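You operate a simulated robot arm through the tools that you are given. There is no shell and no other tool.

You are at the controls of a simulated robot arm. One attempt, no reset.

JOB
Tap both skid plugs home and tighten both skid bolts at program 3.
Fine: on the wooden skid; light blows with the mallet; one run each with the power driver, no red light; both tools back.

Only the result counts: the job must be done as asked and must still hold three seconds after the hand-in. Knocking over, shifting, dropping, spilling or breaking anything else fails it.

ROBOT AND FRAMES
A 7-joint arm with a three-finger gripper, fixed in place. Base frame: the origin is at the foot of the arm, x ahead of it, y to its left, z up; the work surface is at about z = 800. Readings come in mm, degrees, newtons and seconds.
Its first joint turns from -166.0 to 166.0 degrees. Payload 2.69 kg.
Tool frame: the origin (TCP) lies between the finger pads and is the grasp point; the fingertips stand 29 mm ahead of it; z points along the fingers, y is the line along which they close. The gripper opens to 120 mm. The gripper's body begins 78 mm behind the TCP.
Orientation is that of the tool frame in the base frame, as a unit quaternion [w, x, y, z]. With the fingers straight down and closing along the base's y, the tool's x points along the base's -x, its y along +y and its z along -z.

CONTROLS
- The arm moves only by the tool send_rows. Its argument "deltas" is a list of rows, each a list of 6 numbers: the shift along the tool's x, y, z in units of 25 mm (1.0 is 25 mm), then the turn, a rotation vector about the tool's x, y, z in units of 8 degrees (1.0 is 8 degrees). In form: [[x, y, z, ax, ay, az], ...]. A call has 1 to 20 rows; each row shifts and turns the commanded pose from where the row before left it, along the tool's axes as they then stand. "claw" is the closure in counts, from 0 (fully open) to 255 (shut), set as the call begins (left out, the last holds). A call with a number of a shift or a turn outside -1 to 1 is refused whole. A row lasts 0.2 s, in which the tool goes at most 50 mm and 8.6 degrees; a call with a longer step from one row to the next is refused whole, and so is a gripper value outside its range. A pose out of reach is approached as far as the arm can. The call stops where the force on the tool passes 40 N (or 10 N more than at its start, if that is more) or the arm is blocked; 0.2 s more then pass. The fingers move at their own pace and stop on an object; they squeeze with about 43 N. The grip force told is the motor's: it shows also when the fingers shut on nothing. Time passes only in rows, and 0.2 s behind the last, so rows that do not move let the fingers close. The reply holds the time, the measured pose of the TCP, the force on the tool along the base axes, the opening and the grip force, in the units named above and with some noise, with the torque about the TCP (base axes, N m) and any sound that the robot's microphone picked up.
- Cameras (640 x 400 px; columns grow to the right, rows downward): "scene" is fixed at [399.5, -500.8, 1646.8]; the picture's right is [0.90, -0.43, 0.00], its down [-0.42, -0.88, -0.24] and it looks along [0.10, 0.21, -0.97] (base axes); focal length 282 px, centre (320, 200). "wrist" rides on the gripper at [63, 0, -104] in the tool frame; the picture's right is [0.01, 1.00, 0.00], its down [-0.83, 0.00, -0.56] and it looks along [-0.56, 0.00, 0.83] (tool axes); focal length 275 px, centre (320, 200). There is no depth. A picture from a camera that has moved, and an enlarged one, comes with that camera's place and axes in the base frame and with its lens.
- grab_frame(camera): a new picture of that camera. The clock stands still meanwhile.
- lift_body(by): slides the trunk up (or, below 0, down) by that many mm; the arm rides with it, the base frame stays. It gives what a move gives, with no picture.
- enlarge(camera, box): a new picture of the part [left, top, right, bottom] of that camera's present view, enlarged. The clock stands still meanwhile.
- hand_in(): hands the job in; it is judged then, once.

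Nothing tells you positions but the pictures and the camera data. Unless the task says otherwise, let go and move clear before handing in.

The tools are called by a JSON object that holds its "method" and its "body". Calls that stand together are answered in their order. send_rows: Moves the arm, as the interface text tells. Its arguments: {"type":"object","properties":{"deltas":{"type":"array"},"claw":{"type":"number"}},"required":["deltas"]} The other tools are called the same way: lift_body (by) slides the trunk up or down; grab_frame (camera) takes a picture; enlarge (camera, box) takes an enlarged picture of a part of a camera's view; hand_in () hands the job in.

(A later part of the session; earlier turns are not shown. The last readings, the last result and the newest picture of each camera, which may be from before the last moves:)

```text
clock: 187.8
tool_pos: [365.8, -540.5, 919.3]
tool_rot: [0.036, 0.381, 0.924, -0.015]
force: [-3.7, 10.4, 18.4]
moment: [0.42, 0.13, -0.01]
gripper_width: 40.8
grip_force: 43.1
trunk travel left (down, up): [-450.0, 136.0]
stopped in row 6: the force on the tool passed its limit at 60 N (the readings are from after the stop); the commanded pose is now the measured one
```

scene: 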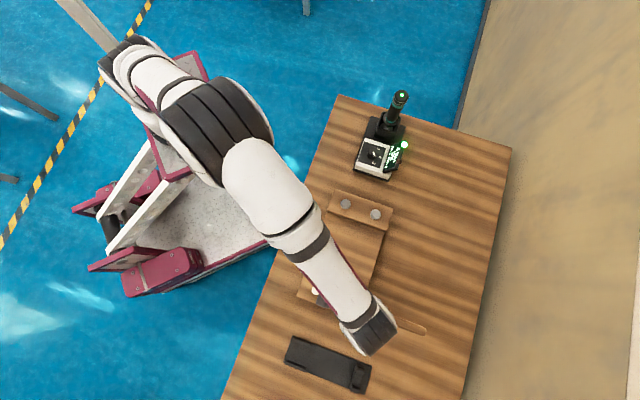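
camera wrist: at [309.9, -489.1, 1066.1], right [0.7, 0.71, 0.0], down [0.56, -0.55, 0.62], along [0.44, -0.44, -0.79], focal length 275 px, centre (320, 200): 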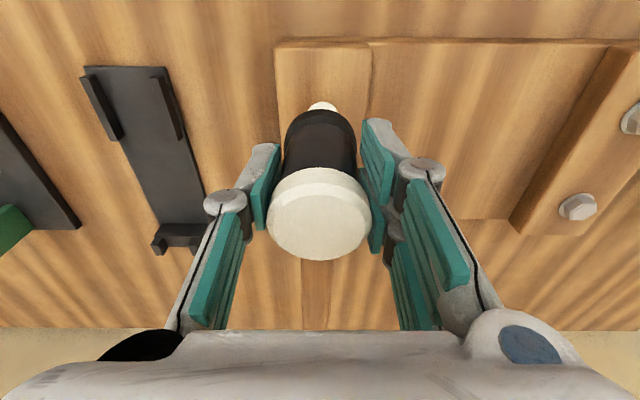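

It stopped at 60 N after about 1 mm, touching on the handle-side edge again. I level another 0.8° and strike once more.

{"method": "send_rows", "body": {"deltas": [[0, 0, -0.6, 0, 0, 0], [0, 0, -0.6, 0, -0.1, 0], [0, 0, -0.32, 0, 0, 0], [0, 0, 0, 0, 0, 0], [0, 0, 0, 0, 0, 0]]}}

{"method": "enlarge", "body": {"camera": "wrist", "box": [270, 60, 370, 150]}}

{"method": "enlarge", "body": {"camera": "wrist", "box": [240, 90, 400, 260]}}

```text
clock: 189.0
tool_pos: [365.4, -540.9, 956.0]
tool_rot: [0.042, 0.381, 0.923, -0.019]
force: [-0.2, 0.6, -4.9]
moment: [0.13, 0.07, -0.03]
gripper_width: 40.4
grip_force: 43.4
trunk travel left (down, up): [-450.0, 136.0]
```

```text
4.44 times, centred on (320, 105) of wrist
camera zoom: at [314.2, -489.7, 1053.7], right [0.7, 0.71, 0.0], down [0.55, -0.54, 0.63], along [0.45, -0.44, -0.78], focal length 1224 px, centre (320, 622)
```

zoom: 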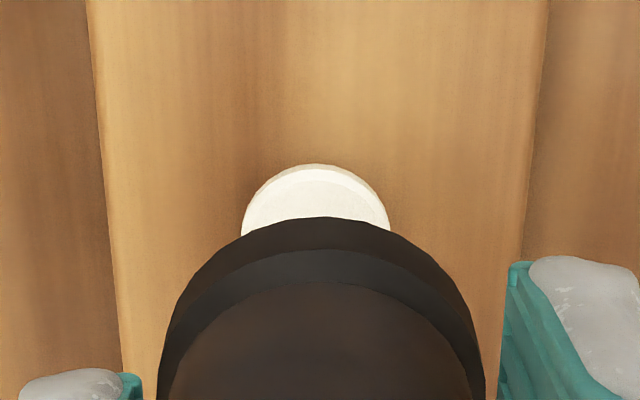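

```text
2.35 times, centred on (320, 175) of wrist
camera zoom: at [314.2, -489.7, 1053.7], right [0.7, 0.71, 0.0], down [0.55, -0.54, 0.63], along [0.45, -0.44, -0.78], focal length 648 px, centre (320, 259)
```

zoom: 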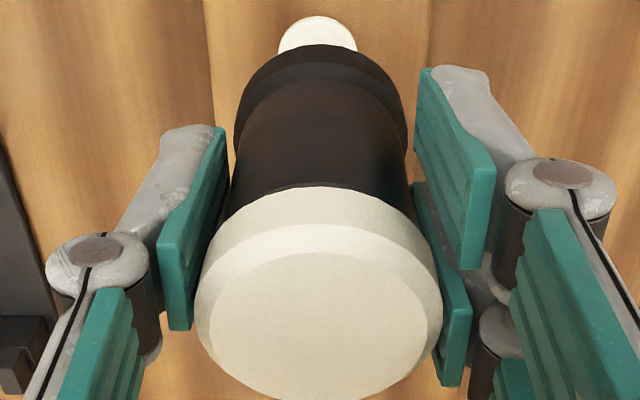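

{"method": "send_rows", "body": {"deltas": [[0.19, -0.02, 0, 0, 0, 0], [0, 0, 0, 0, 0, 0], [0, 0, 1.0, 0, 0, 0], [0, 0, 0.9, 0, 0, 0], [0, 0, -0.95, 0, 0, 0], [0, 0, 0, 0, 0, 0]]}}

```text
clock: 190.0
tool_pos: [361.9, -539.4, 919.0]
tool_rot: [0.044, 0.379, 0.924, -0.019]
force: [-4.1, 11.6, 19.1]
moment: [0.4, 0.12, 0.05]
gripper_width: 40.4
grip_force: 42.6
trunk travel left (down, up): [-450.0, 136.0]
stopped in row 5: the force on the tool passed its limit at 56 N (the readings are from after the stop); the commanded pose is now the measured one
```

No movement and a hard 56 N: plug 1 may be seated or the face is not square. I step aside for a side view of plug 1.

{"method": "send_rows", "body": {"deltas": [[0, 0, -0.6, 0, 0, 0], [0, 0, -0.8, 0, 0, 0], [0, 0, -0.2, 0, 0.66, 0], [0, -0.8, 0, 0, 0, 0], [0, -0.8, 0, 0, 0, 0], [0, -0.8, 0, 0, 0, 0], [0, -0.8, 0, 0, 0, 0], [0, -0.8, 0, 0, 0, 0], [0, -0.8, 0, 0, 0, 0], [0, -0.8, 0, 0, 0, 0], [0, 0, 0.6, 0, 0, 0], [0, 0, 0.4, 0, 0, 0], [0, 0, 0, 0, 0, 0]]}}

{"method": "grab_frame", "body": {"camera": "wrist"}}

{"method": "enlarge", "body": {"camera": "wrist", "box": [480, 60, 620, 200]}}

```text
clock: 192.8
tool_pos: [264.0, -640.3, 932.5]
tool_rot: [0.0, 0.38, 0.925, -0.001]
force: [-0.4, 0.4, -5.2]
moment: [0.12, 0.1, -0.03]
gripper_width: 40.5
grip_force: 42.6
trunk travel left (down, up): [-450.0, 136.0]
```

```text
taken
camera wrist: at [219.0, -594.1, 1036.7], right [0.7, 0.71, 0.0], down [0.59, -0.58, 0.56], along [0.4, -0.39, -0.83], focal length 275 px, centre (320, 200)
```

wrist: 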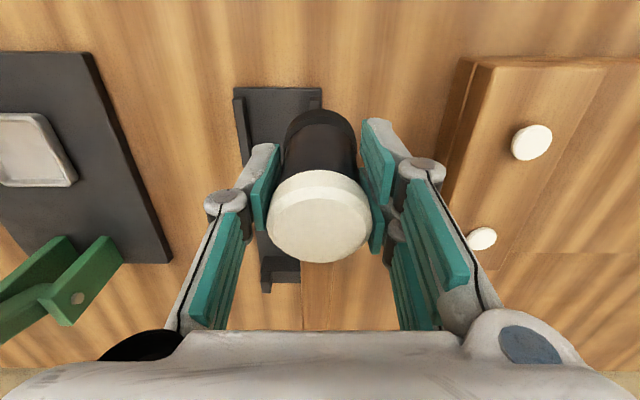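

```text
2.86 times, centred on (550, 130) of wrist
camera zoom: at [219.0, -594.1, 1036.7], right [0.7, 0.71, 0.0], down [0.59, -0.58, 0.56], along [0.4, -0.39, -0.83], focal length 786 px, centre (-337, 400)
```

zoom: 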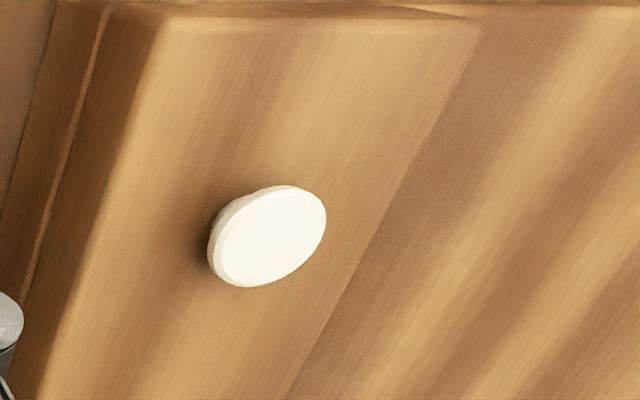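

{"method": "enlarge", "body": {"camera": "wrist", "box": [500, 110, 565, 175]}}

{"method": "enlarge", "body": {"camera": "wrist", "box": [455, 210, 510, 265]}}

{"method": "enlarge", "body": {"camera": "wrist", "box": [240, 90, 400, 270]}}

```text
6.15 times, centred on (532, 142) of wrist
camera zoom: at [219.0, -594.1, 1036.7], right [0.7, 0.71, 0.0], down [0.59, -0.58, 0.56], along [0.4, -0.39, -0.83], focal length 1694 px, centre (-988, 554)
```

zoom: 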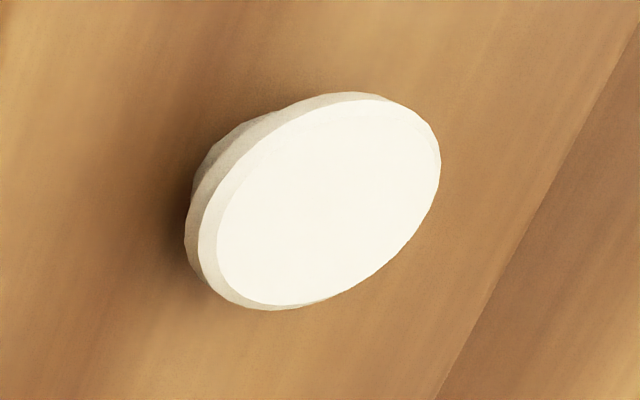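

```text
7.27 times, centred on (482, 238) of wrist
camera zoom: at [219.0, -594.1, 1036.7], right [0.7, 0.71, 0.0], down [0.59, -0.58, 0.56], along [0.4, -0.39, -0.83], focal length 2002 px, centre (-862, -73)
```

zoom: 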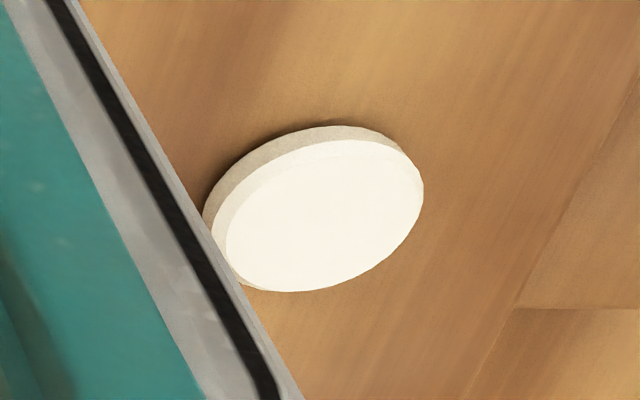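

```text
2.22 times, centred on (320, 180) of wrist
camera zoom: at [219.0, -594.1, 1036.7], right [0.7, 0.71, 0.0], down [0.59, -0.58, 0.56], along [0.4, -0.39, -0.83], focal length 612 px, centre (320, 244)
```

zoom: 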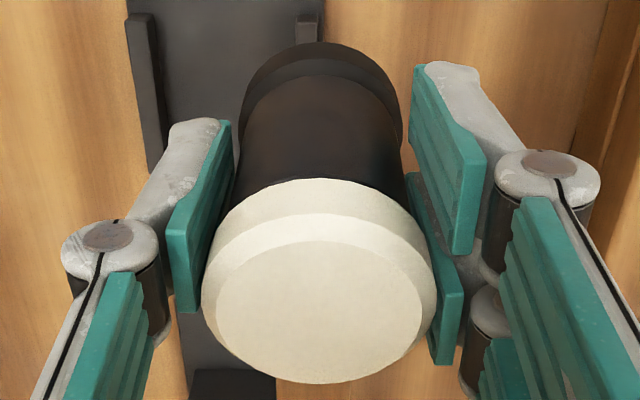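

Plug 1 still shows a little stem (about 4–5 mm to go), while plug 2 is flush. The mallet has drooped about 5–6° in the grip, so I compensate with the tool tilt and line up on plug 1 again.

{"method": "send_rows", "body": {"deltas": [[0, 0, -0.8, 0, 0, 0], [0, 0, -0.8, 0, 0, 0], [0.05, 0.8, 0, 0, 0, 0], [0.05, 0.8, 0, 0, 0, 0], [0.05, 0.8, 0, 0, 0, 0], [0.05, 0.8, 0, 0, 0, 0], [0.05, 0.8, 0, 0, 0, 0], [0.05, 0.8, 0, 0, 0, 0], [0.056, 0.83, 0, 0, 0, 0], [0, 0, 0, 0, -0.775, 0], [0, 0, 0, 0, 0, 0]]}}

{"method": "grab_frame", "body": {"camera": "wrist"}}

{"method": "enlarge", "body": {"camera": "wrist", "box": [270, 60, 370, 150]}}

```text
clock: 195.2
tool_pos: [355.6, -531.0, 972.6]
tool_rot: [0.051, 0.38, 0.923, -0.023]
force: [0.5, -0.5, -4.9]
moment: [0.09, 0.14, 0.01]
gripper_width: 40.1
grip_force: 42.9
trunk travel left (down, up): [-450.0, 136.0]
```

```text
taken
camera wrist: at [303.3, -479.0, 1067.9], right [0.7, 0.71, 0.0], down [0.55, -0.53, 0.64], along [0.46, -0.45, -0.76], focal length 275 px, centre (320, 200)
```

wrist: 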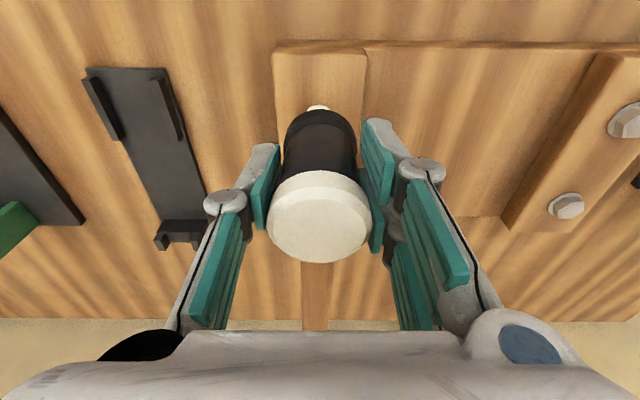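

```text
4.44 times, centred on (320, 105) of wrist
camera zoom: at [303.3, -479.0, 1067.9], right [0.7, 0.71, 0.0], down [0.55, -0.53, 0.64], along [0.46, -0.45, -0.76], focal length 1224 px, centre (320, 622)
```

zoom: 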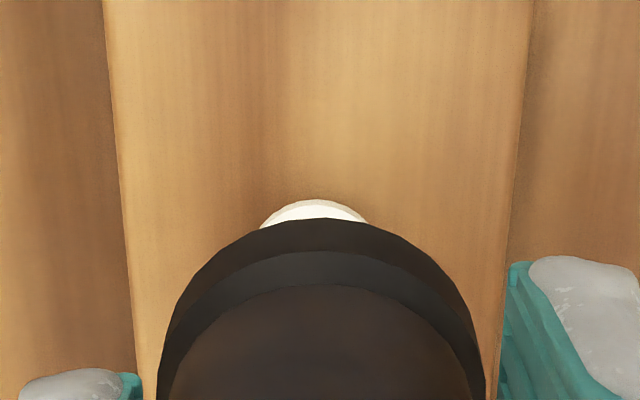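

{"method": "send_rows", "body": {"deltas": [[-0.14, -0.035, 0.3, 0, 0, 0], [0, 0, 0.34, 0, 0, 0], [0, 0, 0, 0, 0, 0], [0, 0, 0, 0, 0, 0], [0, 0, 1.0, 0, 0, 0], [0, 0, 0.95, 0, 0, 0], [0, 0, -0.95, 0, 0, 0], [0, 0, 0, 0, 0, 0]]}}

```text
clock: 197.0
tool_pos: [362.2, -537.2, 930.3]
tool_rot: [0.05, 0.38, 0.924, -0.022]
force: [0.2, -0.1, -5.1]
moment: [0.16, 0.11, 0.01]
gripper_width: 40.5
grip_force: 42.9
trunk travel left (down, up): [-450.0, 136.0]
```

No stop this time, so the plug gave way. One more of the same.

{"method": "send_rows", "body": {"deltas": [[0, 0, -0.5, 0, 0, 0], [0, 0, -0.4, 0, 0, 0], [0, 0, 0, 0, 0, 0], [0, 0, 0, 0, 0, 0], [0, 0, 1.0, 0, 0, 0], [0, 0, 0.95, 0, 0, 0], [0, 0, -0.95, 0, 0, 0], [0, 0, 0, 0, 0, 0]]}}

```text
clock: 198.8
tool_pos: [362.0, -539.7, 928.9]
tool_rot: [0.05, 0.38, 0.923, -0.022]
force: [-0.9, -0.5, -4.7]
moment: [0.11, 0.12, -0.01]
gripper_width: 40.6
grip_force: 43.0
trunk travel left (down, up): [-450.0, 136.0]
```

{"method": "send_rows", "body": {"deltas": [[0, 0, 0.24, 0, 0, 0], [0, 0, 0.16, 0, 0, 0], [0, 0, 0.04, 0, 0, 0], [0, 0, 0, 0, 0, 0]]}}

{"method": "send_rows", "body": {"deltas": [[0, 0, 0.06, 0, 0, 0], [0, 0, 0, 0, 0, 0]]}}

{"method": "send_rows", "body": {"deltas": [[0, 0, 0.06, 0, 0, 0], [0, 0, 0, 0, 0, 0]]}}

```text
clock: 199.8
tool_pos: [364.3, -539.9, 917.9]
tool_rot: [0.051, 0.38, 0.923, -0.022]
force: [-0.3, 0.2, -5.3]
moment: [0.13, 0.09, 0.02]
gripper_width: 40.2
grip_force: 42.6
trunk travel left (down, up): [-450.0, 136.0]
```

```text
clock: 200.4
tool_pos: [363.7, -538.9, 917.1]
tool_rot: [0.051, 0.38, 0.924, -0.022]
force: [-0.5, 0.8, -4.9]
moment: [0.14, 0.12, 0.0]
gripper_width: 40.6
grip_force: 43.1
trunk travel left (down, up): [-450.0, 136.0]
```

```text
clock: 201.0
tool_pos: [364.3, -539.5, 915.6]
tool_rot: [0.05, 0.379, 0.924, -0.021]
force: [0.0, -0.2, -3.8]
moment: [0.12, 0.12, -0.03]
gripper_width: 40.4
grip_force: 43.6
trunk travel left (down, up): [-450.0, 136.0]
```

{"method": "send_rows", "body": {"deltas": [[0, 0, 0.06, 0, 0, 0], [0, 0, 0, 0, 0, 0]]}}

{"method": "send_rows", "body": {"deltas": [[0, 0, 0.05, 0, 0, 0], [0, 0, 0, 0, 0, 0]]}}

```text
clock: 201.6
tool_pos: [362.7, -539.5, 913.9]
tool_rot: [0.05, 0.38, 0.924, -0.022]
force: [0.5, 0.3, -4.9]
moment: [0.13, 0.11, 0.01]
gripper_width: 40.4
grip_force: 43.3
trunk travel left (down, up): [-450.0, 136.0]
```

```text
clock: 202.2
tool_pos: [362.5, -538.9, 914.4]
tool_rot: [0.051, 0.38, 0.923, -0.022]
force: [0.4, 6.0, 12.1]
moment: [0.17, -0.05, 0.06]
gripper_width: 40.4
grip_force: 42.7
trunk travel left (down, up): [-450.0, 136.0]
```

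Contact is now at ≈ 914, about where plug 2 seated. One confirming light blow.

{"method": "send_rows", "body": {"deltas": [[0, 0, -0.53, 0, 0, 0], [0, 0, -0.5, 0, 0, 0], [0, 0, -0.5, 0, 0, 0], [0, 0, 0, 0, 0, 0], [0, 0, 0, 0, 0, 0], [0, 0, 1.0, 0, 0, 0], [0, 0, 0.9, 0, 0, 0], [0, 0, -0.95, 0, 0, 0], [0, 0, 0, 0, 0, 0]]}}

```text
clock: 203.8
tool_pos: [362.3, -539.7, 913.3]
tool_rot: [0.051, 0.379, 0.924, -0.022]
force: [-5.2, 12.1, 17.5]
moment: [0.41, 0.13, 0.04]
gripper_width: 40.6
grip_force: 43.1
trunk travel left (down, up): [-450.0, 136.0]
stopped in row 8: the force on the tool passed its limit at 55 N (the readings are from after the stop); the commanded pose is now the measured one
```

It hit a hard stop at the same height. I check both plugs from the side.

{"method": "send_rows", "body": {"deltas": [[0, 0, -0.6, 0, 0, 0], [0, 0, -0.9, 0, 0, 0], [0, 0, -0.5, 0, 0.8, 0], [0, -0.8, 0, 0, 0, 0], [0, -0.8, 0, 0, 0, 0], [0, -0.8, 0, 0, 0, 0], [0, -0.8, 0, 0, 0, 0], [0, -0.8, 0, 0, 0, 0], [0, -0.8, 0, 0, 0, 0], [0, -0.8, 0, 0, 0, 0], [0, 0, 0.6, 0, 0, 0], [0, 0, 0.5, 0, 0, 0], [0, 0, 0, 0, 0, 0]]}}

{"method": "grab_frame", "body": {"camera": "wrist"}}

{"method": "enlarge", "body": {"camera": "wrist", "box": [490, 100, 560, 170]}}

{"method": "enlarge", "body": {"camera": "wrist", "box": [455, 190, 525, 260]}}

```text
clock: 206.6
tool_pos: [261.2, -636.8, 934.6]
tool_rot: [0.0, 0.38, 0.925, -0.001]
force: [0.5, 0.5, -4.8]
moment: [0.13, 0.07, 0.04]
gripper_width: 40.4
grip_force: 43.1
trunk travel left (down, up): [-450.0, 136.0]
```

```text
taken
camera wrist: at [215.3, -590.9, 1037.7], right [0.7, 0.71, 0.0], down [0.59, -0.58, 0.56], along [0.4, -0.39, -0.83], focal length 275 px, centre (320, 200)
```

wrist: 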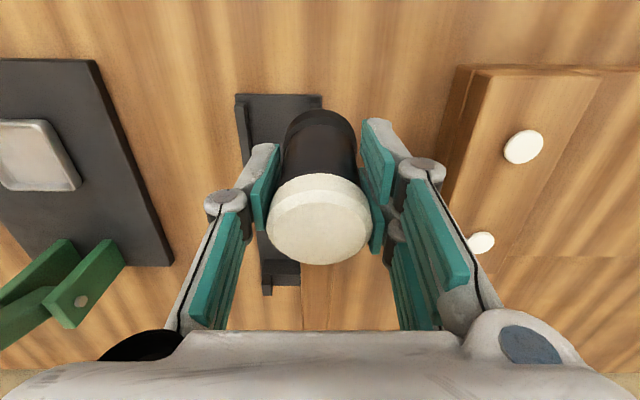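

```text
5.71 times, centred on (525, 135) of wrist
camera zoom: at [215.3, -590.9, 1037.7], right [0.7, 0.71, 0.0], down [0.59, -0.58, 0.56], along [0.4, -0.39, -0.83], focal length 1573 px, centre (-851, 571)
```

zoom: 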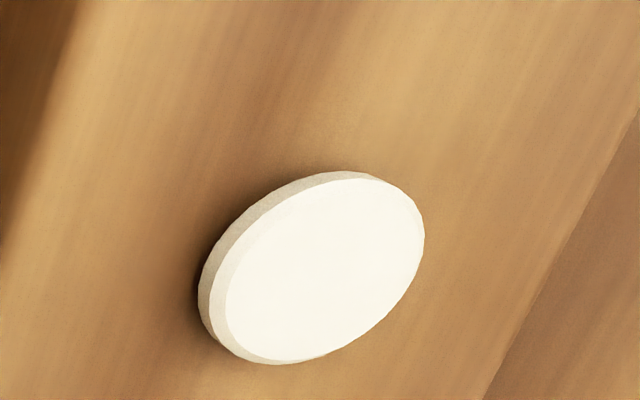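

```text
5.71 times, centred on (490, 225) of wrist
camera zoom: at [215.3, -590.9, 1037.7], right [0.7, 0.71, 0.0], down [0.59, -0.58, 0.56], along [0.4, -0.39, -0.83], focal length 1573 px, centre (-651, 57)
```

zoom: 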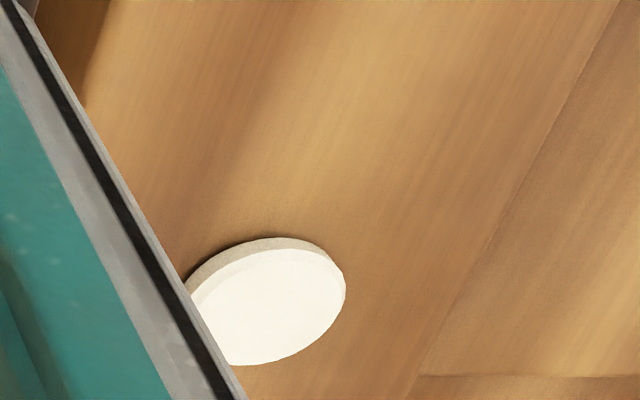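

{"method": "send_rows", "body": {"deltas": [[-0.9, 0, 0, 0, 0, 0], [-0.9, 0, 0, 0, 0, 0], [-0.9, 0, 0, 0, 0, 0], [-0.9, 0, 0, 0, 0, 0], [0, 0, 0, 0, 0, 0]]}}

{"method": "enlarge", "body": {"camera": "wrist", "box": [490, 100, 560, 170]}}

{"method": "enlarge", "body": {"camera": "wrist", "box": [470, 0, 640, 180]}}

```text
clock: 207.8
tool_pos: [324.5, -698.1, 934.9]
tool_rot: [0.0, 0.38, 0.925, -0.002]
force: [-0.3, 1.2, -4.5]
moment: [0.14, 0.1, 0.0]
gripper_width: 40.4
grip_force: 43.3
trunk travel left (down, up): [-450.0, 136.0]
```

```text
5.71 times, centred on (525, 135) of wrist
camera zoom: at [279.3, -653.2, 1038.9], right [0.7, 0.71, 0.0], down [0.59, -0.58, 0.56], along [0.4, -0.39, -0.83], focal length 1573 px, centre (-851, 571)
```

zoom: 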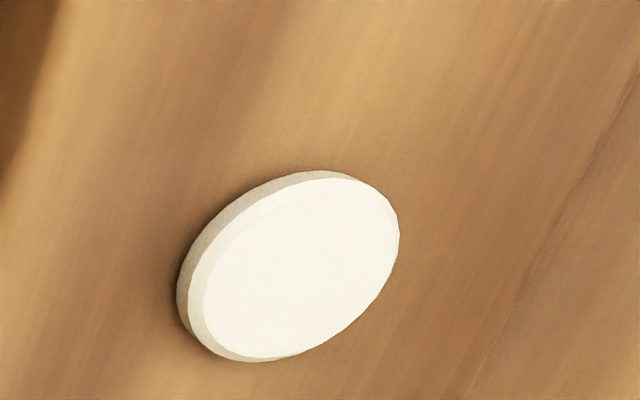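

```text
2.22 times, centred on (555, 90) of wrist
camera zoom: at [279.3, -653.2, 1038.9], right [0.7, 0.71, 0.0], down [0.59, -0.58, 0.56], along [0.4, -0.39, -0.83], focal length 612 px, centre (-202, 444)
```

zoom: 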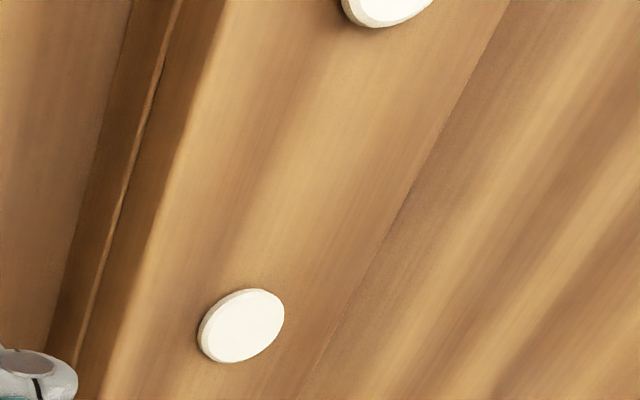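

Plug 1 now looks the same as plug 2 from this angle. To make sure there is no gap under the caps I roll the hand sideways for a flatter view.

{"method": "send_rows", "body": {"deltas": [[0, 0, 0, -1.0, 0, 0], [0, 0, 0, -1.0, 0, 0], [0, 0, 0, -1.0, 0, 0], [0, 0, 0, -1.0, 0, 0], [0, 0, 0, -1.0, 0, 0], [0, -0.4, 0.5, 0, 0, 0], [0, -0.4, 0.5, 0, 0, 0], [0, 0, 0, 0, 0, 0]]}}

{"method": "grab_frame", "body": {"camera": "wrist"}}

{"method": "grab_frame", "body": {"camera": "scene"}}

```text
clock: 209.6
tool_pos: [334.0, -633.9, 916.2]
tool_rot: [0.13, 0.358, 0.87, 0.314]
force: [-0.4, 0.0, -5.6]
moment: [0.07, 0.15, 0.02]
gripper_width: 40.3
grip_force: 43.5
out of reach, approached as far as the arm can: row 3, 4, 5
trunk travel left (down, up): [-450.0, 136.0]
```

```text
taken
camera wrist: at [241.6, -636.9, 995.4], right [0.54, 0.55, 0.64], down [0.34, -0.84, 0.43], along [0.77, -0.01, -0.64], focal length 275 px, centre (320, 200)
```

wrist: 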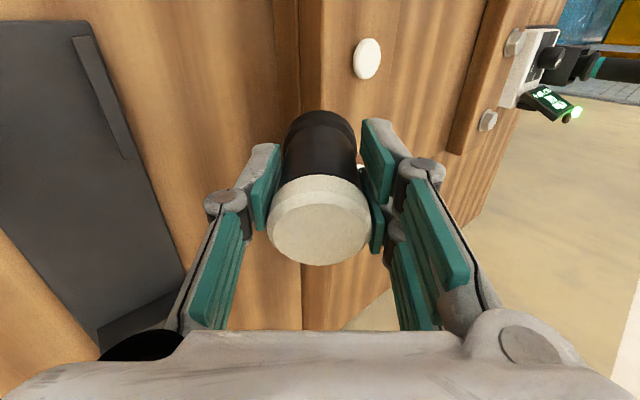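

```text
taken
```

scene: 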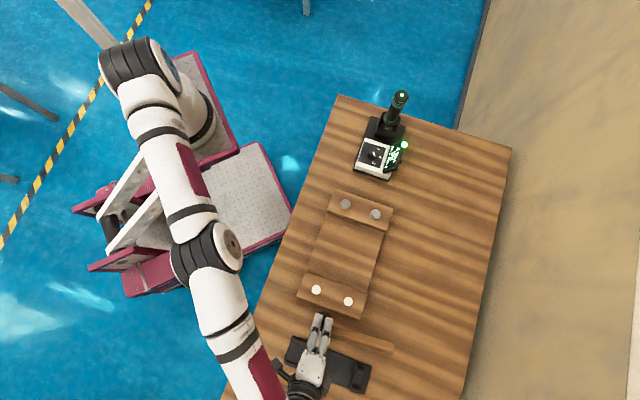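

{"method": "enlarge", "body": {"camera": "wrist", "box": [330, 25, 405, 95]}}

{"method": "enlarge", "body": {"camera": "wrist", "box": [340, 140, 400, 200]}}

{"method": "enlarge", "body": {"camera": "scene", "box": [270, 300, 400, 400]}}

```text
5.71 times, centred on (368, 60) of wrist
camera zoom: at [241.6, -636.9, 995.4], right [0.54, 0.55, 0.64], down [0.34, -0.84, 0.43], along [0.77, -0.01, -0.64], focal length 1573 px, centre (49, 1000)
```

zoom: 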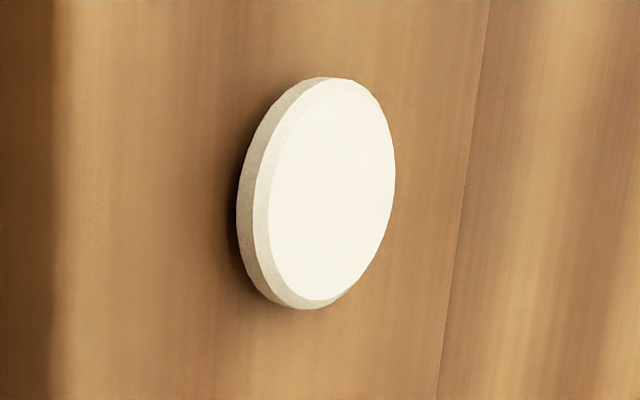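

```text
6.67 times, centred on (370, 170) of wrist
camera zoom: at [241.6, -636.9, 995.4], right [0.54, 0.55, 0.64], down [0.34, -0.84, 0.43], along [0.77, -0.01, -0.64], focal length 1835 px, centre (-13, 400)
```

zoom: 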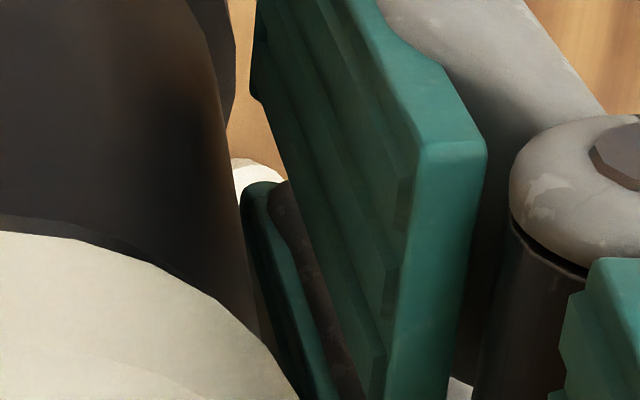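

```text
4.00 times, centred on (335, 350) of scene
camera zoom: at [399.5, -500.8, 1646.8], right [0.9, -0.43, 0.0], down [-0.42, -0.88, -0.24], along [0.1, 0.21, -0.97], focal length 1126 px, centre (260, -400)
```

zoom: 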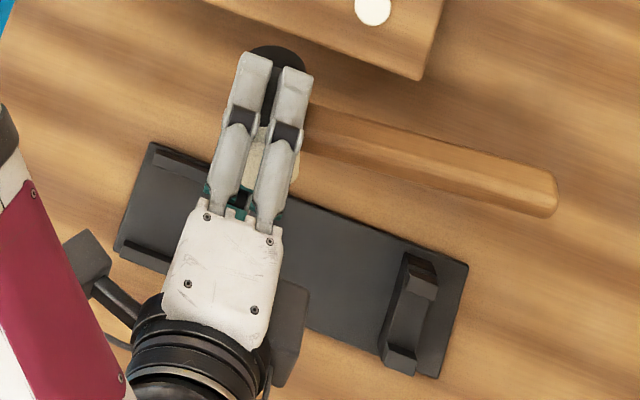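

The flat view of plug 1 shows only the cap on the wood, no stem. I undo the roll (rising first), then verify both heights by gentle touch.

{"method": "send_rows", "body": {"deltas": [[0, 0.5, -0.6, 0, 0, 0], [0, 0.5, -0.6, 0, 0, 0], [0, 0, 0, 1.0, 0, 0], [0, 0, 0, 1.0, 0, 0], [0, 0, 0, 1.0, 0, 0], [0, 0, 0, 1.0, 0, 0], [0, 0, 0, 1.0, 0, 0], [0, 0, 0, 0, 0, 0], [0, 0, 0, 0, 0, 0]]}}

{"method": "grab_frame", "body": {"camera": "wrist"}}

```text
clock: 211.6
tool_pos: [334.1, -637.0, 954.5]
tool_rot: [0.0, 0.381, 0.925, -0.002]
force: [-0.2, -0.6, -5.4]
moment: [0.09, 0.1, 0.01]
gripper_width: 40.2
grip_force: 43.2
trunk travel left (down, up): [-450.0, 136.0]
```

```text
taken
camera wrist: at [289.6, -591.2, 1058.7], right [0.7, 0.71, 0.0], down [0.59, -0.58, 0.56], along [0.4, -0.39, -0.83], focal length 275 px, centre (320, 200)
```

wrist: 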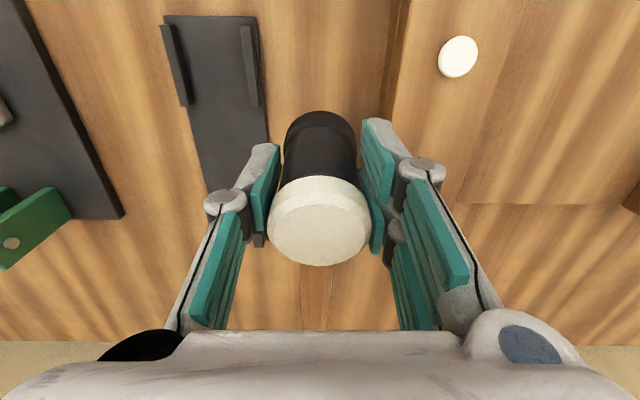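

{"method": "send_rows", "body": {"deltas": [[0, 0, -0.4, 0, 0, 0], [0.42, 0.71, 0, 0, 0, 0], [0.42, 0.71, 0, 0, 0, 0], [0.42, 0.71, 0, 0, 0, 0], [0.42, 0.71, 0, 0, 0, 0], [0.42, 0.71, 0, 0, 0, 0], [0, 0, 0, 0, -0.81, 0], [0, 0, 0, 0, 0, 0]]}}

{"method": "enlarge", "body": {"camera": "wrist", "box": [270, 60, 370, 150]}}

```text
clock: 213.4
tool_pos: [360.2, -534.6, 965.1]
tool_rot: [0.052, 0.379, 0.924, -0.023]
force: [0.0, 0.5, -5.2]
moment: [0.14, 0.12, -0.03]
gripper_width: 40.3
grip_force: 42.4
trunk travel left (down, up): [-450.0, 136.0]
```

```text
4.44 times, centred on (320, 105) of wrist
camera zoom: at [306.3, -482.3, 1061.0], right [0.7, 0.71, 0.0], down [0.55, -0.53, 0.65], along [0.46, -0.45, -0.76], focal length 1224 px, centre (320, 622)
```

zoom: 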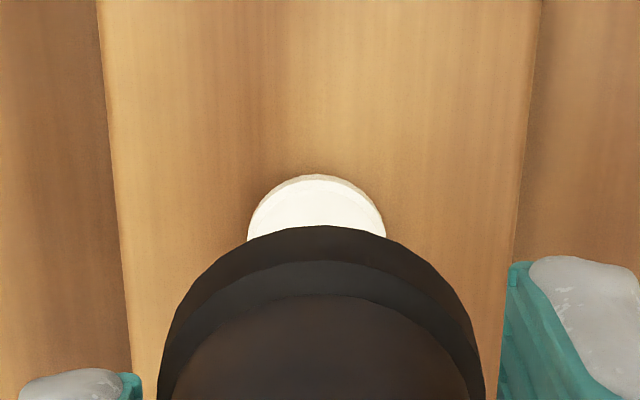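

{"method": "send_rows", "body": {"deltas": [[0, 0, 0.6, 0, 0, 0], [0, 0, 0.6, 0, 0, 0], [0, 0, 0.5, 0, 0, 0], [0, 0, 0.14, 0, 0, 0], [0, 0, 0, 0, 0, 0]]}}

{"method": "send_rows", "body": {"deltas": [[0, 0, 0.06, 0, 0, 0], [0, 0, 0.06, 0, 0, 0], [0, 0, 0, 0, 0, 0]]}}

{"method": "send_rows", "body": {"deltas": [[0, 0, 0.05, 0, 0, 0], [0, 0, 0, 0, 0, 0]]}}

{"method": "send_rows", "body": {"deltas": [[0, 0, 0.05, 0, 0, 0], [0, 0, 0, 0, 0, 0]]}}

```text
clock: 214.6
tool_pos: [363.1, -539.7, 919.6]
tool_rot: [0.053, 0.379, 0.923, -0.022]
force: [-0.3, 0.8, -5.1]
moment: [0.11, 0.12, 0.02]
gripper_width: 40.3
grip_force: 43.3
trunk travel left (down, up): [-450.0, 136.0]
```

```text
clock: 215.4
tool_pos: [363.5, -539.0, 917.1]
tool_rot: [0.052, 0.379, 0.924, -0.022]
force: [0.5, -0.4, -5.0]
moment: [0.12, 0.06, 0.02]
gripper_width: 40.5
grip_force: 42.9
trunk travel left (down, up): [-450.0, 136.0]
```

```text
clock: 216.0
tool_pos: [364.0, -539.7, 914.7]
tool_rot: [0.052, 0.38, 0.923, -0.022]
force: [-0.6, 0.0, -5.2]
moment: [0.14, 0.1, -0.02]
gripper_width: 40.3
grip_force: 43.4
trunk travel left (down, up): [-450.0, 136.0]
```

```text
clock: 216.6
tool_pos: [363.7, -538.7, 914.4]
tool_rot: [0.052, 0.379, 0.924, -0.023]
force: [0.0, -0.1, -4.8]
moment: [0.14, 0.11, -0.01]
gripper_width: 40.4
grip_force: 42.7
trunk travel left (down, up): [-450.0, 136.0]
```

{"method": "send_rows", "body": {"deltas": [[0, 0, 0.05, 0, 0, 0], [0, 0, 0, 0, 0, 0]]}}

{"method": "send_rows", "body": {"deltas": [[0, 0, 0.05, 0, 0, 0], [0, 0, 0, 0, 0, 0]]}}

```text
clock: 217.2
tool_pos: [363.4, -539.6, 913.6]
tool_rot: [0.054, 0.38, 0.923, -0.023]
force: [-0.8, 5.7, 7.5]
moment: [0.18, 0.01, 0.02]
gripper_width: 40.4
grip_force: 43.1
trunk travel left (down, up): [-450.0, 136.0]
```

```text
clock: 217.8
tool_pos: [365.2, -540.6, 913.6]
tool_rot: [0.054, 0.379, 0.924, -0.024]
force: [0.0, 10.8, 27.7]
moment: [0.23, -0.23, 0.13]
gripper_width: 40.5
grip_force: 42.6
trunk travel left (down, up): [-450.0, 136.0]
```

Plug 1 touches at 52.0 mm of tool travel (my reference). Now the batten midway, 45 mm along.

{"method": "send_rows", "body": {"deltas": [[0, 0, -0.4, 0, 0, 0], [0, 0, -0.8, 0, 0, 0], [-0.6, 0, 0, 0, 0, 0], [-0.6, 0, 0, 0, 0, 0], [-0.6, 0, 0, 0, 0, 0], [0, 0, 0.6, 0, 0, 0], [0, 0, 0.52, 0, 0, 0], [0, 0, 0.2, 0, 0, 0], [0, 0, 0, 0, 0, 0]]}}

{"method": "send_rows", "body": {"deltas": [[0, 0, 0.05, 0, 0, 0], [0, 0, 0, 0, 0, 0]]}}

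{"method": "send_rows", "body": {"deltas": [[0, 0, 0.05, 0, 0, 0], [0, 0, 0, 0, 0, 0]]}}

{"method": "send_rows", "body": {"deltas": [[0, 0, 0.05, 0, 0, 0], [0, 0, 0, 0, 0, 0]]}}

```text
clock: 219.8
tool_pos: [395.7, -570.9, 912.5]
tool_rot: [0.052, 0.38, 0.923, -0.022]
force: [0.6, 0.5, -5.1]
moment: [0.09, 0.12, 0.01]
gripper_width: 40.5
grip_force: 43.2
trunk travel left (down, up): [-450.0, 136.0]
```

```text
clock: 220.4
tool_pos: [395.7, -569.9, 913.1]
tool_rot: [0.052, 0.379, 0.924, -0.021]
force: [0.6, 1.2, -4.5]
moment: [0.12, 0.13, -0.01]
gripper_width: 40.3
grip_force: 43.0
trunk travel left (down, up): [-450.0, 136.0]
```

```text
clock: 221.0
tool_pos: [397.3, -571.1, 911.1]
tool_rot: [0.052, 0.38, 0.923, -0.023]
force: [-0.6, 1.2, -4.6]
moment: [0.11, 0.15, -0.02]
gripper_width: 40.4
grip_force: 42.8
trunk travel left (down, up): [-450.0, 136.0]
```

```text
clock: 221.6
tool_pos: [395.7, -570.7, 910.5]
tool_rot: [0.052, 0.38, 0.923, -0.023]
force: [1.1, -0.3, -5.6]
moment: [0.1, 0.1, -0.02]
gripper_width: 40.5
grip_force: 42.7
trunk travel left (down, up): [-450.0, 136.0]
```

{"method": "send_rows", "body": {"deltas": [[0, 0, 0.05, 0, 0, 0], [0, 0, 0, 0, 0, 0]]}}

{"method": "send_rows", "body": {"deltas": [[0, 0, 0.05, 0, 0, 0], [0, 0, 0, 0, 0, 0]]}}

```text
clock: 222.2
tool_pos: [395.1, -571.2, 909.7]
tool_rot: [0.053, 0.38, 0.923, -0.022]
force: [0.2, -0.9, -5.0]
moment: [0.09, 0.13, 0.0]
gripper_width: 40.5
grip_force: 42.2
trunk travel left (down, up): [-450.0, 136.0]
```

```text
clock: 222.8
tool_pos: [395.9, -571.7, 908.1]
tool_rot: [0.053, 0.379, 0.923, -0.022]
force: [0.1, -0.3, -3.9]
moment: [0.12, 0.15, 0.02]
gripper_width: 40.2
grip_force: 42.5
trunk travel left (down, up): [-450.0, 136.0]
```

{"method": "send_rows", "body": {"deltas": [[0, 0, 0.05, 0, 0, 0], [0, 0, 0, 0, 0, 0]]}}

{"method": "send_rows", "body": {"deltas": [[0, 0, 0.04, 0, 0, 0], [0, 0, 0, 0, 0, 0]]}}

```text
clock: 223.4
tool_pos: [396.3, -571.4, 907.0]
tool_rot: [0.053, 0.379, 0.923, -0.023]
force: [-1.8, 3.9, 6.4]
moment: [0.08, -0.07, 0.07]
gripper_width: 40.5
grip_force: 43.2
trunk travel left (down, up): [-450.0, 136.0]
```

```text
clock: 224.0
tool_pos: [395.8, -571.6, 907.5]
tool_rot: [0.053, 0.379, 0.924, -0.023]
force: [-4.3, 10.1, 26.4]
moment: [0.06, -0.21, 0.13]
gripper_width: 40.4
grip_force: 43.4
trunk travel left (down, up): [-450.0, 136.0]
```

Plug 1's cap is about 6.5 mm above the batten. Now plug 2 in the same way.

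{"method": "send_rows", "body": {"deltas": [[0, 0, -0.4, 0, 0, 0], [0, 0, -0.8, 0, 0, 0], [-0.6, 0, 0, 0, 0, 0], [-0.6, 0, 0, 0, 0, 0], [-0.6, 0, 0, 0, 0, 0], [0, 0, 0.6, 0, 0, 0], [0, 0, 0.5, 0, 0, 0], [0, 0, 0, 0, 0, 0]]}}

{"method": "send_rows", "body": {"deltas": [[0, 0, 0.06, 0, 0, 0], [0, 0, 0, 0, 0, 0]]}}

{"method": "send_rows", "body": {"deltas": [[0, 0, 0.05, 0, 0, 0], [0, 0, 0, 0, 0, 0]]}}

{"method": "send_rows", "body": {"deltas": [[0, 0, 0.05, 0, 0, 0], [0, 0, 0, 0, 0, 0]]}}

```text
clock: 225.8
tool_pos: [428.2, -603.1, 912.3]
tool_rot: [0.052, 0.38, 0.923, -0.022]
force: [0.1, -0.6, -5.2]
moment: [0.1, 0.13, 0.0]
gripper_width: 40.5
grip_force: 42.8
trunk travel left (down, up): [-450.0, 136.0]
```

```text
clock: 226.4
tool_pos: [427.8, -601.7, 912.7]
tool_rot: [0.053, 0.379, 0.924, -0.022]
force: [-3.5, 7.0, 10.6]
moment: [0.33, 0.09, 0.03]
gripper_width: 40.7
grip_force: 43.0
trunk travel left (down, up): [-450.0, 136.0]
```

```text
clock: 227.0
tool_pos: [427.7, -602.6, 912.2]
tool_rot: [0.053, 0.38, 0.923, -0.024]
force: [-5.4, 15.6, 29.6]
moment: [0.47, -0.02, 0.13]
gripper_width: 40.4
grip_force: 42.5
trunk travel left (down, up): [-450.0, 136.0]
```

```text
clock: 227.5
tool_pos: [426.0, -603.4, 913.4]
tool_rot: [0.053, 0.38, 0.923, -0.023]
force: [-5.2, 12.9, 18.9]
moment: [0.49, 0.11, 0.07]
gripper_width: 40.7
grip_force: 42.9
trunk travel left (down, up): [-450.0, 136.0]
stopped in row 2: the force on the tool passed its limit at 45 N (the readings are from after the stop); the commanded pose is now the measured one
```

Plug 2's cap is about 5.6 mm and plug 1's about 6.7 mm above the batten, while the caps look only about 3.6 mm thick, so both need a little more. The face still touches on the handle-side edge; I search for the flush tilt first.

{"method": "send_rows", "body": {"deltas": [[0, 0, -0.4, 0, 0, 0], [0, 0, 0, 0, -0.15, 0], [0, 0, 0.3, 0, 0, 0], [0, 0, 0, 0, 0, 0]]}}

{"method": "send_rows", "body": {"deltas": [[0, 0, 0.06, 0, 0, 0], [0, 0, 0.04, 0, 0, 0], [0, 0, 0, 0, 0, 0]]}}

{"method": "send_rows", "body": {"deltas": [[0, 0, 0.05, 0, 0, 0], [0, 0, 0, 0, 0, 0]]}}

```text
clock: 228.5
tool_pos: [427.7, -602.9, 912.9]
tool_rot: [0.063, 0.38, 0.922, -0.027]
force: [-0.3, 0.3, -4.8]
moment: [0.12, 0.12, 0.02]
gripper_width: 40.4
grip_force: 42.8
trunk travel left (down, up): [-450.0, 136.0]
```

```text
clock: 229.3
tool_pos: [427.2, -603.8, 912.9]
tool_rot: [0.063, 0.38, 0.923, -0.027]
force: [-4.9, 7.7, 10.8]
moment: [0.55, 0.45, -0.01]
gripper_width: 40.4
grip_force: 43.3
trunk travel left (down, up): [-450.0, 136.0]
```

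```text
clock: 229.9
tool_pos: [427.3, -604.6, 911.6]
tool_rot: [0.063, 0.38, 0.923, -0.027]
force: [-8.1, 10.7, 25.7]
moment: [0.78, 0.54, 0.04]
gripper_width: 40.3
grip_force: 42.5
trunk travel left (down, up): [-450.0, 136.0]
```

Now it touches slightly on the opposite side, so flush is about half a degree back. I set that and give plug 2 a light blow.

{"method": "send_rows", "body": {"deltas": [[0, 0, -0.57, 0, 0, 0], [0, 0, -0.5, 0, 0.06, 0], [0, 0, -0.5, 0, 0, 0], [0, 0, 0, 0, 0, 0], [0, 0, 0, 0, 0, 0], [0, 0, 1.0, 0, 0, 0], [0, 0, 0.95, 0, 0, 0], [0, 0, -0.95, 0, 0, 0], [0, 0, 0, 0, 0, 0]]}}

```text
clock: 231.5
tool_pos: [426.6, -603.9, 911.4]
tool_rot: [0.061, 0.378, 0.923, -0.026]
force: [-5.7, 15.2, 21.8]
moment: [0.55, 0.03, 0.13]
gripper_width: 40.7
grip_force: 43.0
trunk travel left (down, up): [-450.0, 136.0]
stopped in row 8: the force on the tool passed its limit at 50 N (the readings are from after the stop); the commanded pose is now the measured one
```

Plug 2 answers with a hard stop to a flush blow, so it is seated. Now the same flush blow on plug 1, which stood about 1 mm prouder.

{"method": "send_rows", "body": {"deltas": [[0, 0, -0.6, 0, 0, 0], [0, 0, -0.9, 0, 0, 0], [0, 0, -0.9, 0, 0, 0], [0.72, 0, 0, 0, 0, 0], [0.72, 0, 0, 0, 0, 0], [0.72, 0, 0, 0, 0, 0], [0.72, 0, 0, 0, 0, 0], [0.72, 0, 0, 0, 0, 0], [0, 0, 0, 0, 0, 0]]}}

{"method": "enlarge", "body": {"camera": "wrist", "box": [270, 60, 370, 150]}}

```text
clock: 233.5
tool_pos: [358.3, -537.5, 958.8]
tool_rot: [0.059, 0.378, 0.923, -0.026]
force: [0.2, -0.3, -3.9]
moment: [0.15, 0.12, 0.01]
gripper_width: 40.2
grip_force: 42.6
trunk travel left (down, up): [-450.0, 136.0]
```

```text
4.44 times, centred on (320, 105) of wrist
camera zoom: at [303.7, -483.9, 1051.9], right [0.7, 0.71, 0.0], down [0.54, -0.52, 0.66], along [0.47, -0.46, -0.75], focal length 1224 px, centre (320, 622)
```

zoom: 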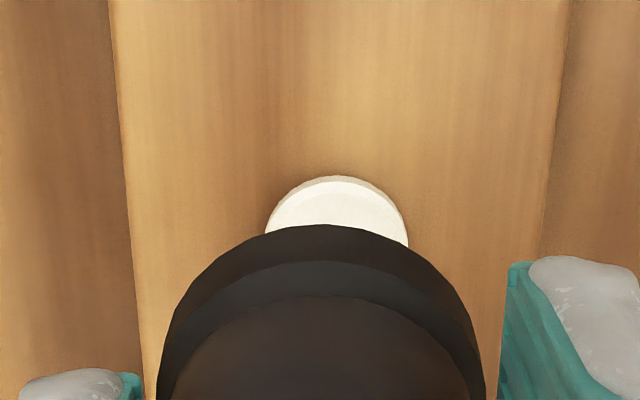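

{"method": "send_rows", "body": {"deltas": [[0, 0.115, 0.34, 0, 0, 0], [0, 0, 0, 0, 0, 0], [0, 0, 0, 0, 0, 0], [0, 0, 1.0, 0, 0, 0], [0, 0, 0.95, 0, 0, 0], [0, 0, -0.95, 0, 0, 0], [0, 0, 0, 0, 0, 0]]}}

```text
clock: 234.7
tool_pos: [364.2, -539.5, 912.0]
tool_rot: [0.061, 0.379, 0.923, -0.026]
force: [-4.0, 13.4, 21.1]
moment: [0.48, 0.08, 0.05]
gripper_width: 40.7
grip_force: 43.1
trunk travel left (down, up): [-450.0, 136.0]
stopped in row 6: the force on the tool passed its limit at 58 N (the readings are from after the stop); the commanded pose is now the measured one
```

{"method": "send_rows", "body": {"deltas": [[0, 0, -0.57, 0, 0, 0], [0, 0, -0.5, 0, -0.06, 0], [0, 0, -0.43, 0, 0, 0], [0, 0, 0, 0, 0, 0], [0, 0, 0, 0, 0, 0], [0, 0, 1.0, 0, 0, 0], [0, 0, 0.95, 0, 0, 0], [0, 0, -0.95, 0, 0, 0], [0, 0, 0, 0, 0, 0]]}}

```text
clock: 236.3
tool_pos: [365.4, -540.5, 911.3]
tool_rot: [0.065, 0.379, 0.923, -0.028]
force: [-1.6, 7.2, 9.2]
moment: [0.33, 0.11, 0.07]
gripper_width: 40.6
grip_force: 43.0
trunk travel left (down, up): [-450.0, 136.0]
stopped in row 7: the force on the tool passed its limit at 55 N (the readings are from after the stop); the commanded pose is now the measured one
```

{"method": "send_rows", "body": {"deltas": [[0, 0, -0.6, 0, 0, 0], [0, 0, -0.9, 0, 0, 0], [0, 0, -0.5, 0, 1.0, 0], [0, -0.8, 0, 0, 0, 0], [0, -0.8, 0, 0, 0, 0], [0, -0.8, 0, 0, 0, 0], [0, -0.8, 0, 0, 0, 0], [0, -0.8, 0, 0, 0, 0], [0, -0.8, 0, 0, 0, 0], [0, -0.8, 0, 0, 0, 0], [0, 0, 0.6, 0, 0, 0], [0, 0, 0.6, 0, 0, 0], [0, 0, 0.4, 0, 0, 0], [0, 0, 0, 0, 0, 0]]}}

{"method": "grab_frame", "body": {"camera": "wrist"}}

{"method": "enlarge", "body": {"camera": "wrist", "box": [505, 100, 575, 170]}}

```text
clock: 239.3
tool_pos: [265.9, -637.0, 921.0]
tool_rot: [0.0, 0.38, 0.925, -0.002]
force: [0.8, -0.6, -4.2]
moment: [0.11, 0.12, 0.02]
gripper_width: 40.3
grip_force: 43.0
trunk travel left (down, up): [-450.0, 136.0]
```

```text
taken
camera wrist: at [219.2, -591.9, 1024.4], right [0.7, 0.72, 0.0], down [0.59, -0.58, 0.56], along [0.4, -0.39, -0.83], focal length 275 px, centre (320, 200)
```

wrist: 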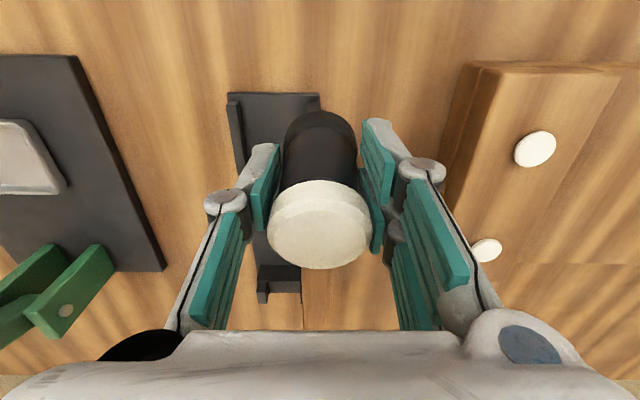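

```text
5.71 times, centred on (540, 135) of wrist
camera zoom: at [219.2, -591.9, 1024.4], right [0.7, 0.72, 0.0], down [0.59, -0.58, 0.56], along [0.4, -0.39, -0.83], focal length 1573 px, centre (-937, 571)
```

zoom: 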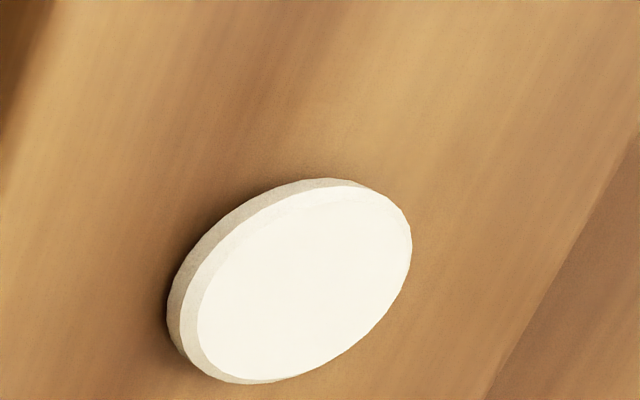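

{"method": "send_rows", "body": {"deltas": [[-0.9, 0, 0, 0, 0, 0], [-0.9, 0, 0, 0, 0, 0], [-0.9, 0, 0, 0, 0, 0], [-0.9, 0, 0, 0, 0, 0], [0, 0, 0, 0, 0, 0]]}}

{"method": "enlarge", "body": {"camera": "wrist", "box": [505, 100, 575, 170]}}

{"method": "enlarge", "body": {"camera": "scene", "box": [300, 275, 365, 315]}}

```text
clock: 240.5
tool_pos: [328.6, -698.9, 920.6]
tool_rot: [0.0, 0.379, 0.925, -0.001]
force: [0.7, -0.2, -4.5]
moment: [0.12, 0.12, 0.0]
gripper_width: 40.2
grip_force: 42.5
trunk travel left (down, up): [-450.0, 136.0]
```

```text
5.71 times, centred on (540, 135) of wrist
camera zoom: at [283.5, -654.3, 1024.1], right [0.7, 0.72, 0.0], down [0.59, -0.58, 0.56], along [0.4, -0.39, -0.83], focal length 1573 px, centre (-937, 571)
```

zoom: 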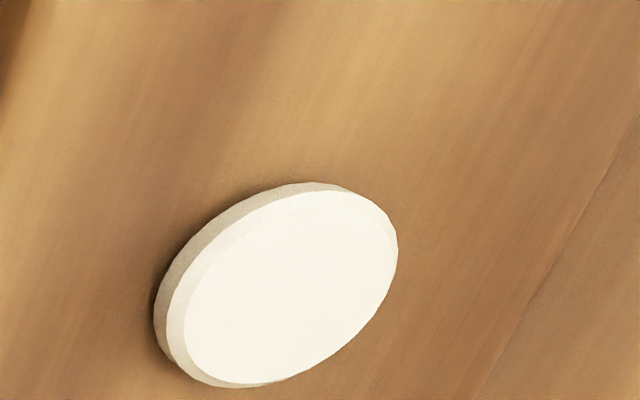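

```text
9.85 times, centred on (332, 295) of scene
camera zoom: at [399.5, -500.8, 1646.8], right [0.9, -0.43, 0.0], down [-0.42, -0.88, -0.24], along [0.1, 0.21, -0.97], focal length 2773 px, centre (197, -735)
```

zoom: 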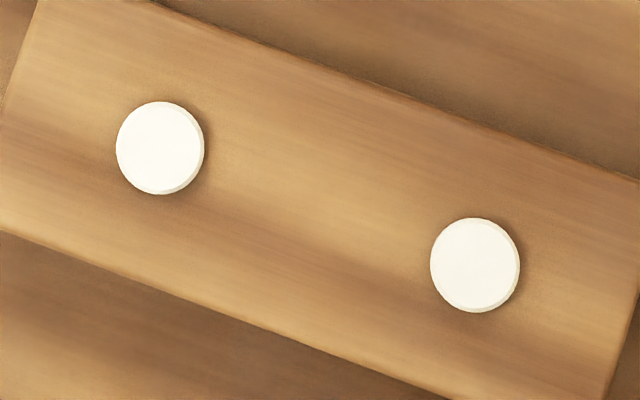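

Both caps now sit tight on the batten (touch height about 4 mm above the wood, equal for both, hard stops). Next I carry the mallet back over its rack, tilting the hand about 8° so that the mallet itself is upright.

{"method": "send_rows", "body": {"deltas": [[0, 0, -0.8, 0, 0, 0], [0.7, -0.3, 0, 0, 0, 0], [0.7, -0.3, 0, 0, 0, 0], [0.7, -0.3, 0, 0, 0, 0], [0.7, -0.3, 0, 0, 0, 0], [0.668, -0.32, 0, 0, 0, 0], [0, 0, 0, 0, -0.5, 0], [0, 0, 0, 0, -0.525, 0], [0, 0, 0, 0, 0, 0]]}}

{"method": "grab_frame", "body": {"camera": "wrist"}}

{"method": "enlarge", "body": {"camera": "scene", "box": [270, 320, 390, 400]}}

```text
clock: 242.5
tool_pos: [239.2, -665.7, 940.8]
tool_rot: [0.067, 0.378, 0.923, -0.03]
force: [0.2, 0.6, -5.1]
moment: [0.15, 0.11, -0.02]
gripper_width: 40.3
grip_force: 43.3
trunk travel left (down, up): [-450.0, 136.0]
```

```text
taken
camera wrist: at [183.8, -611.0, 1033.8], right [0.7, 0.72, 0.0], down [0.53, -0.52, 0.67], along [0.48, -0.47, -0.74], focal length 275 px, centre (320, 200)
```

wrist: 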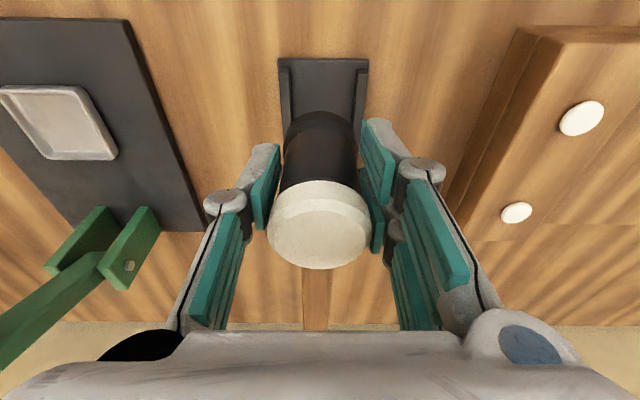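

```text
5.00 times, centred on (330, 360) of scene
camera zoom: at [399.5, -500.8, 1646.8], right [0.9, -0.43, 0.0], down [-0.42, -0.88, -0.24], along [0.1, 0.21, -0.97], focal length 1408 px, centre (270, -600)
```

zoom: 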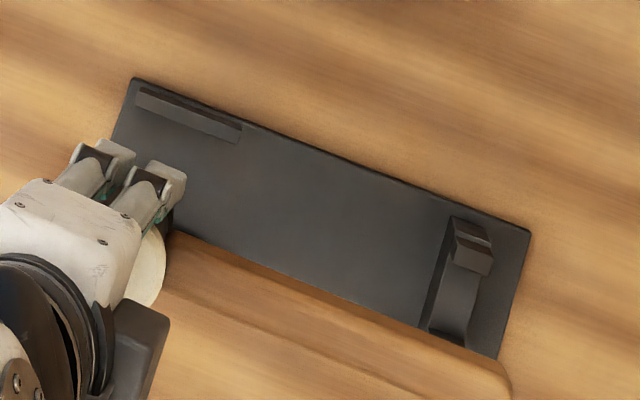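

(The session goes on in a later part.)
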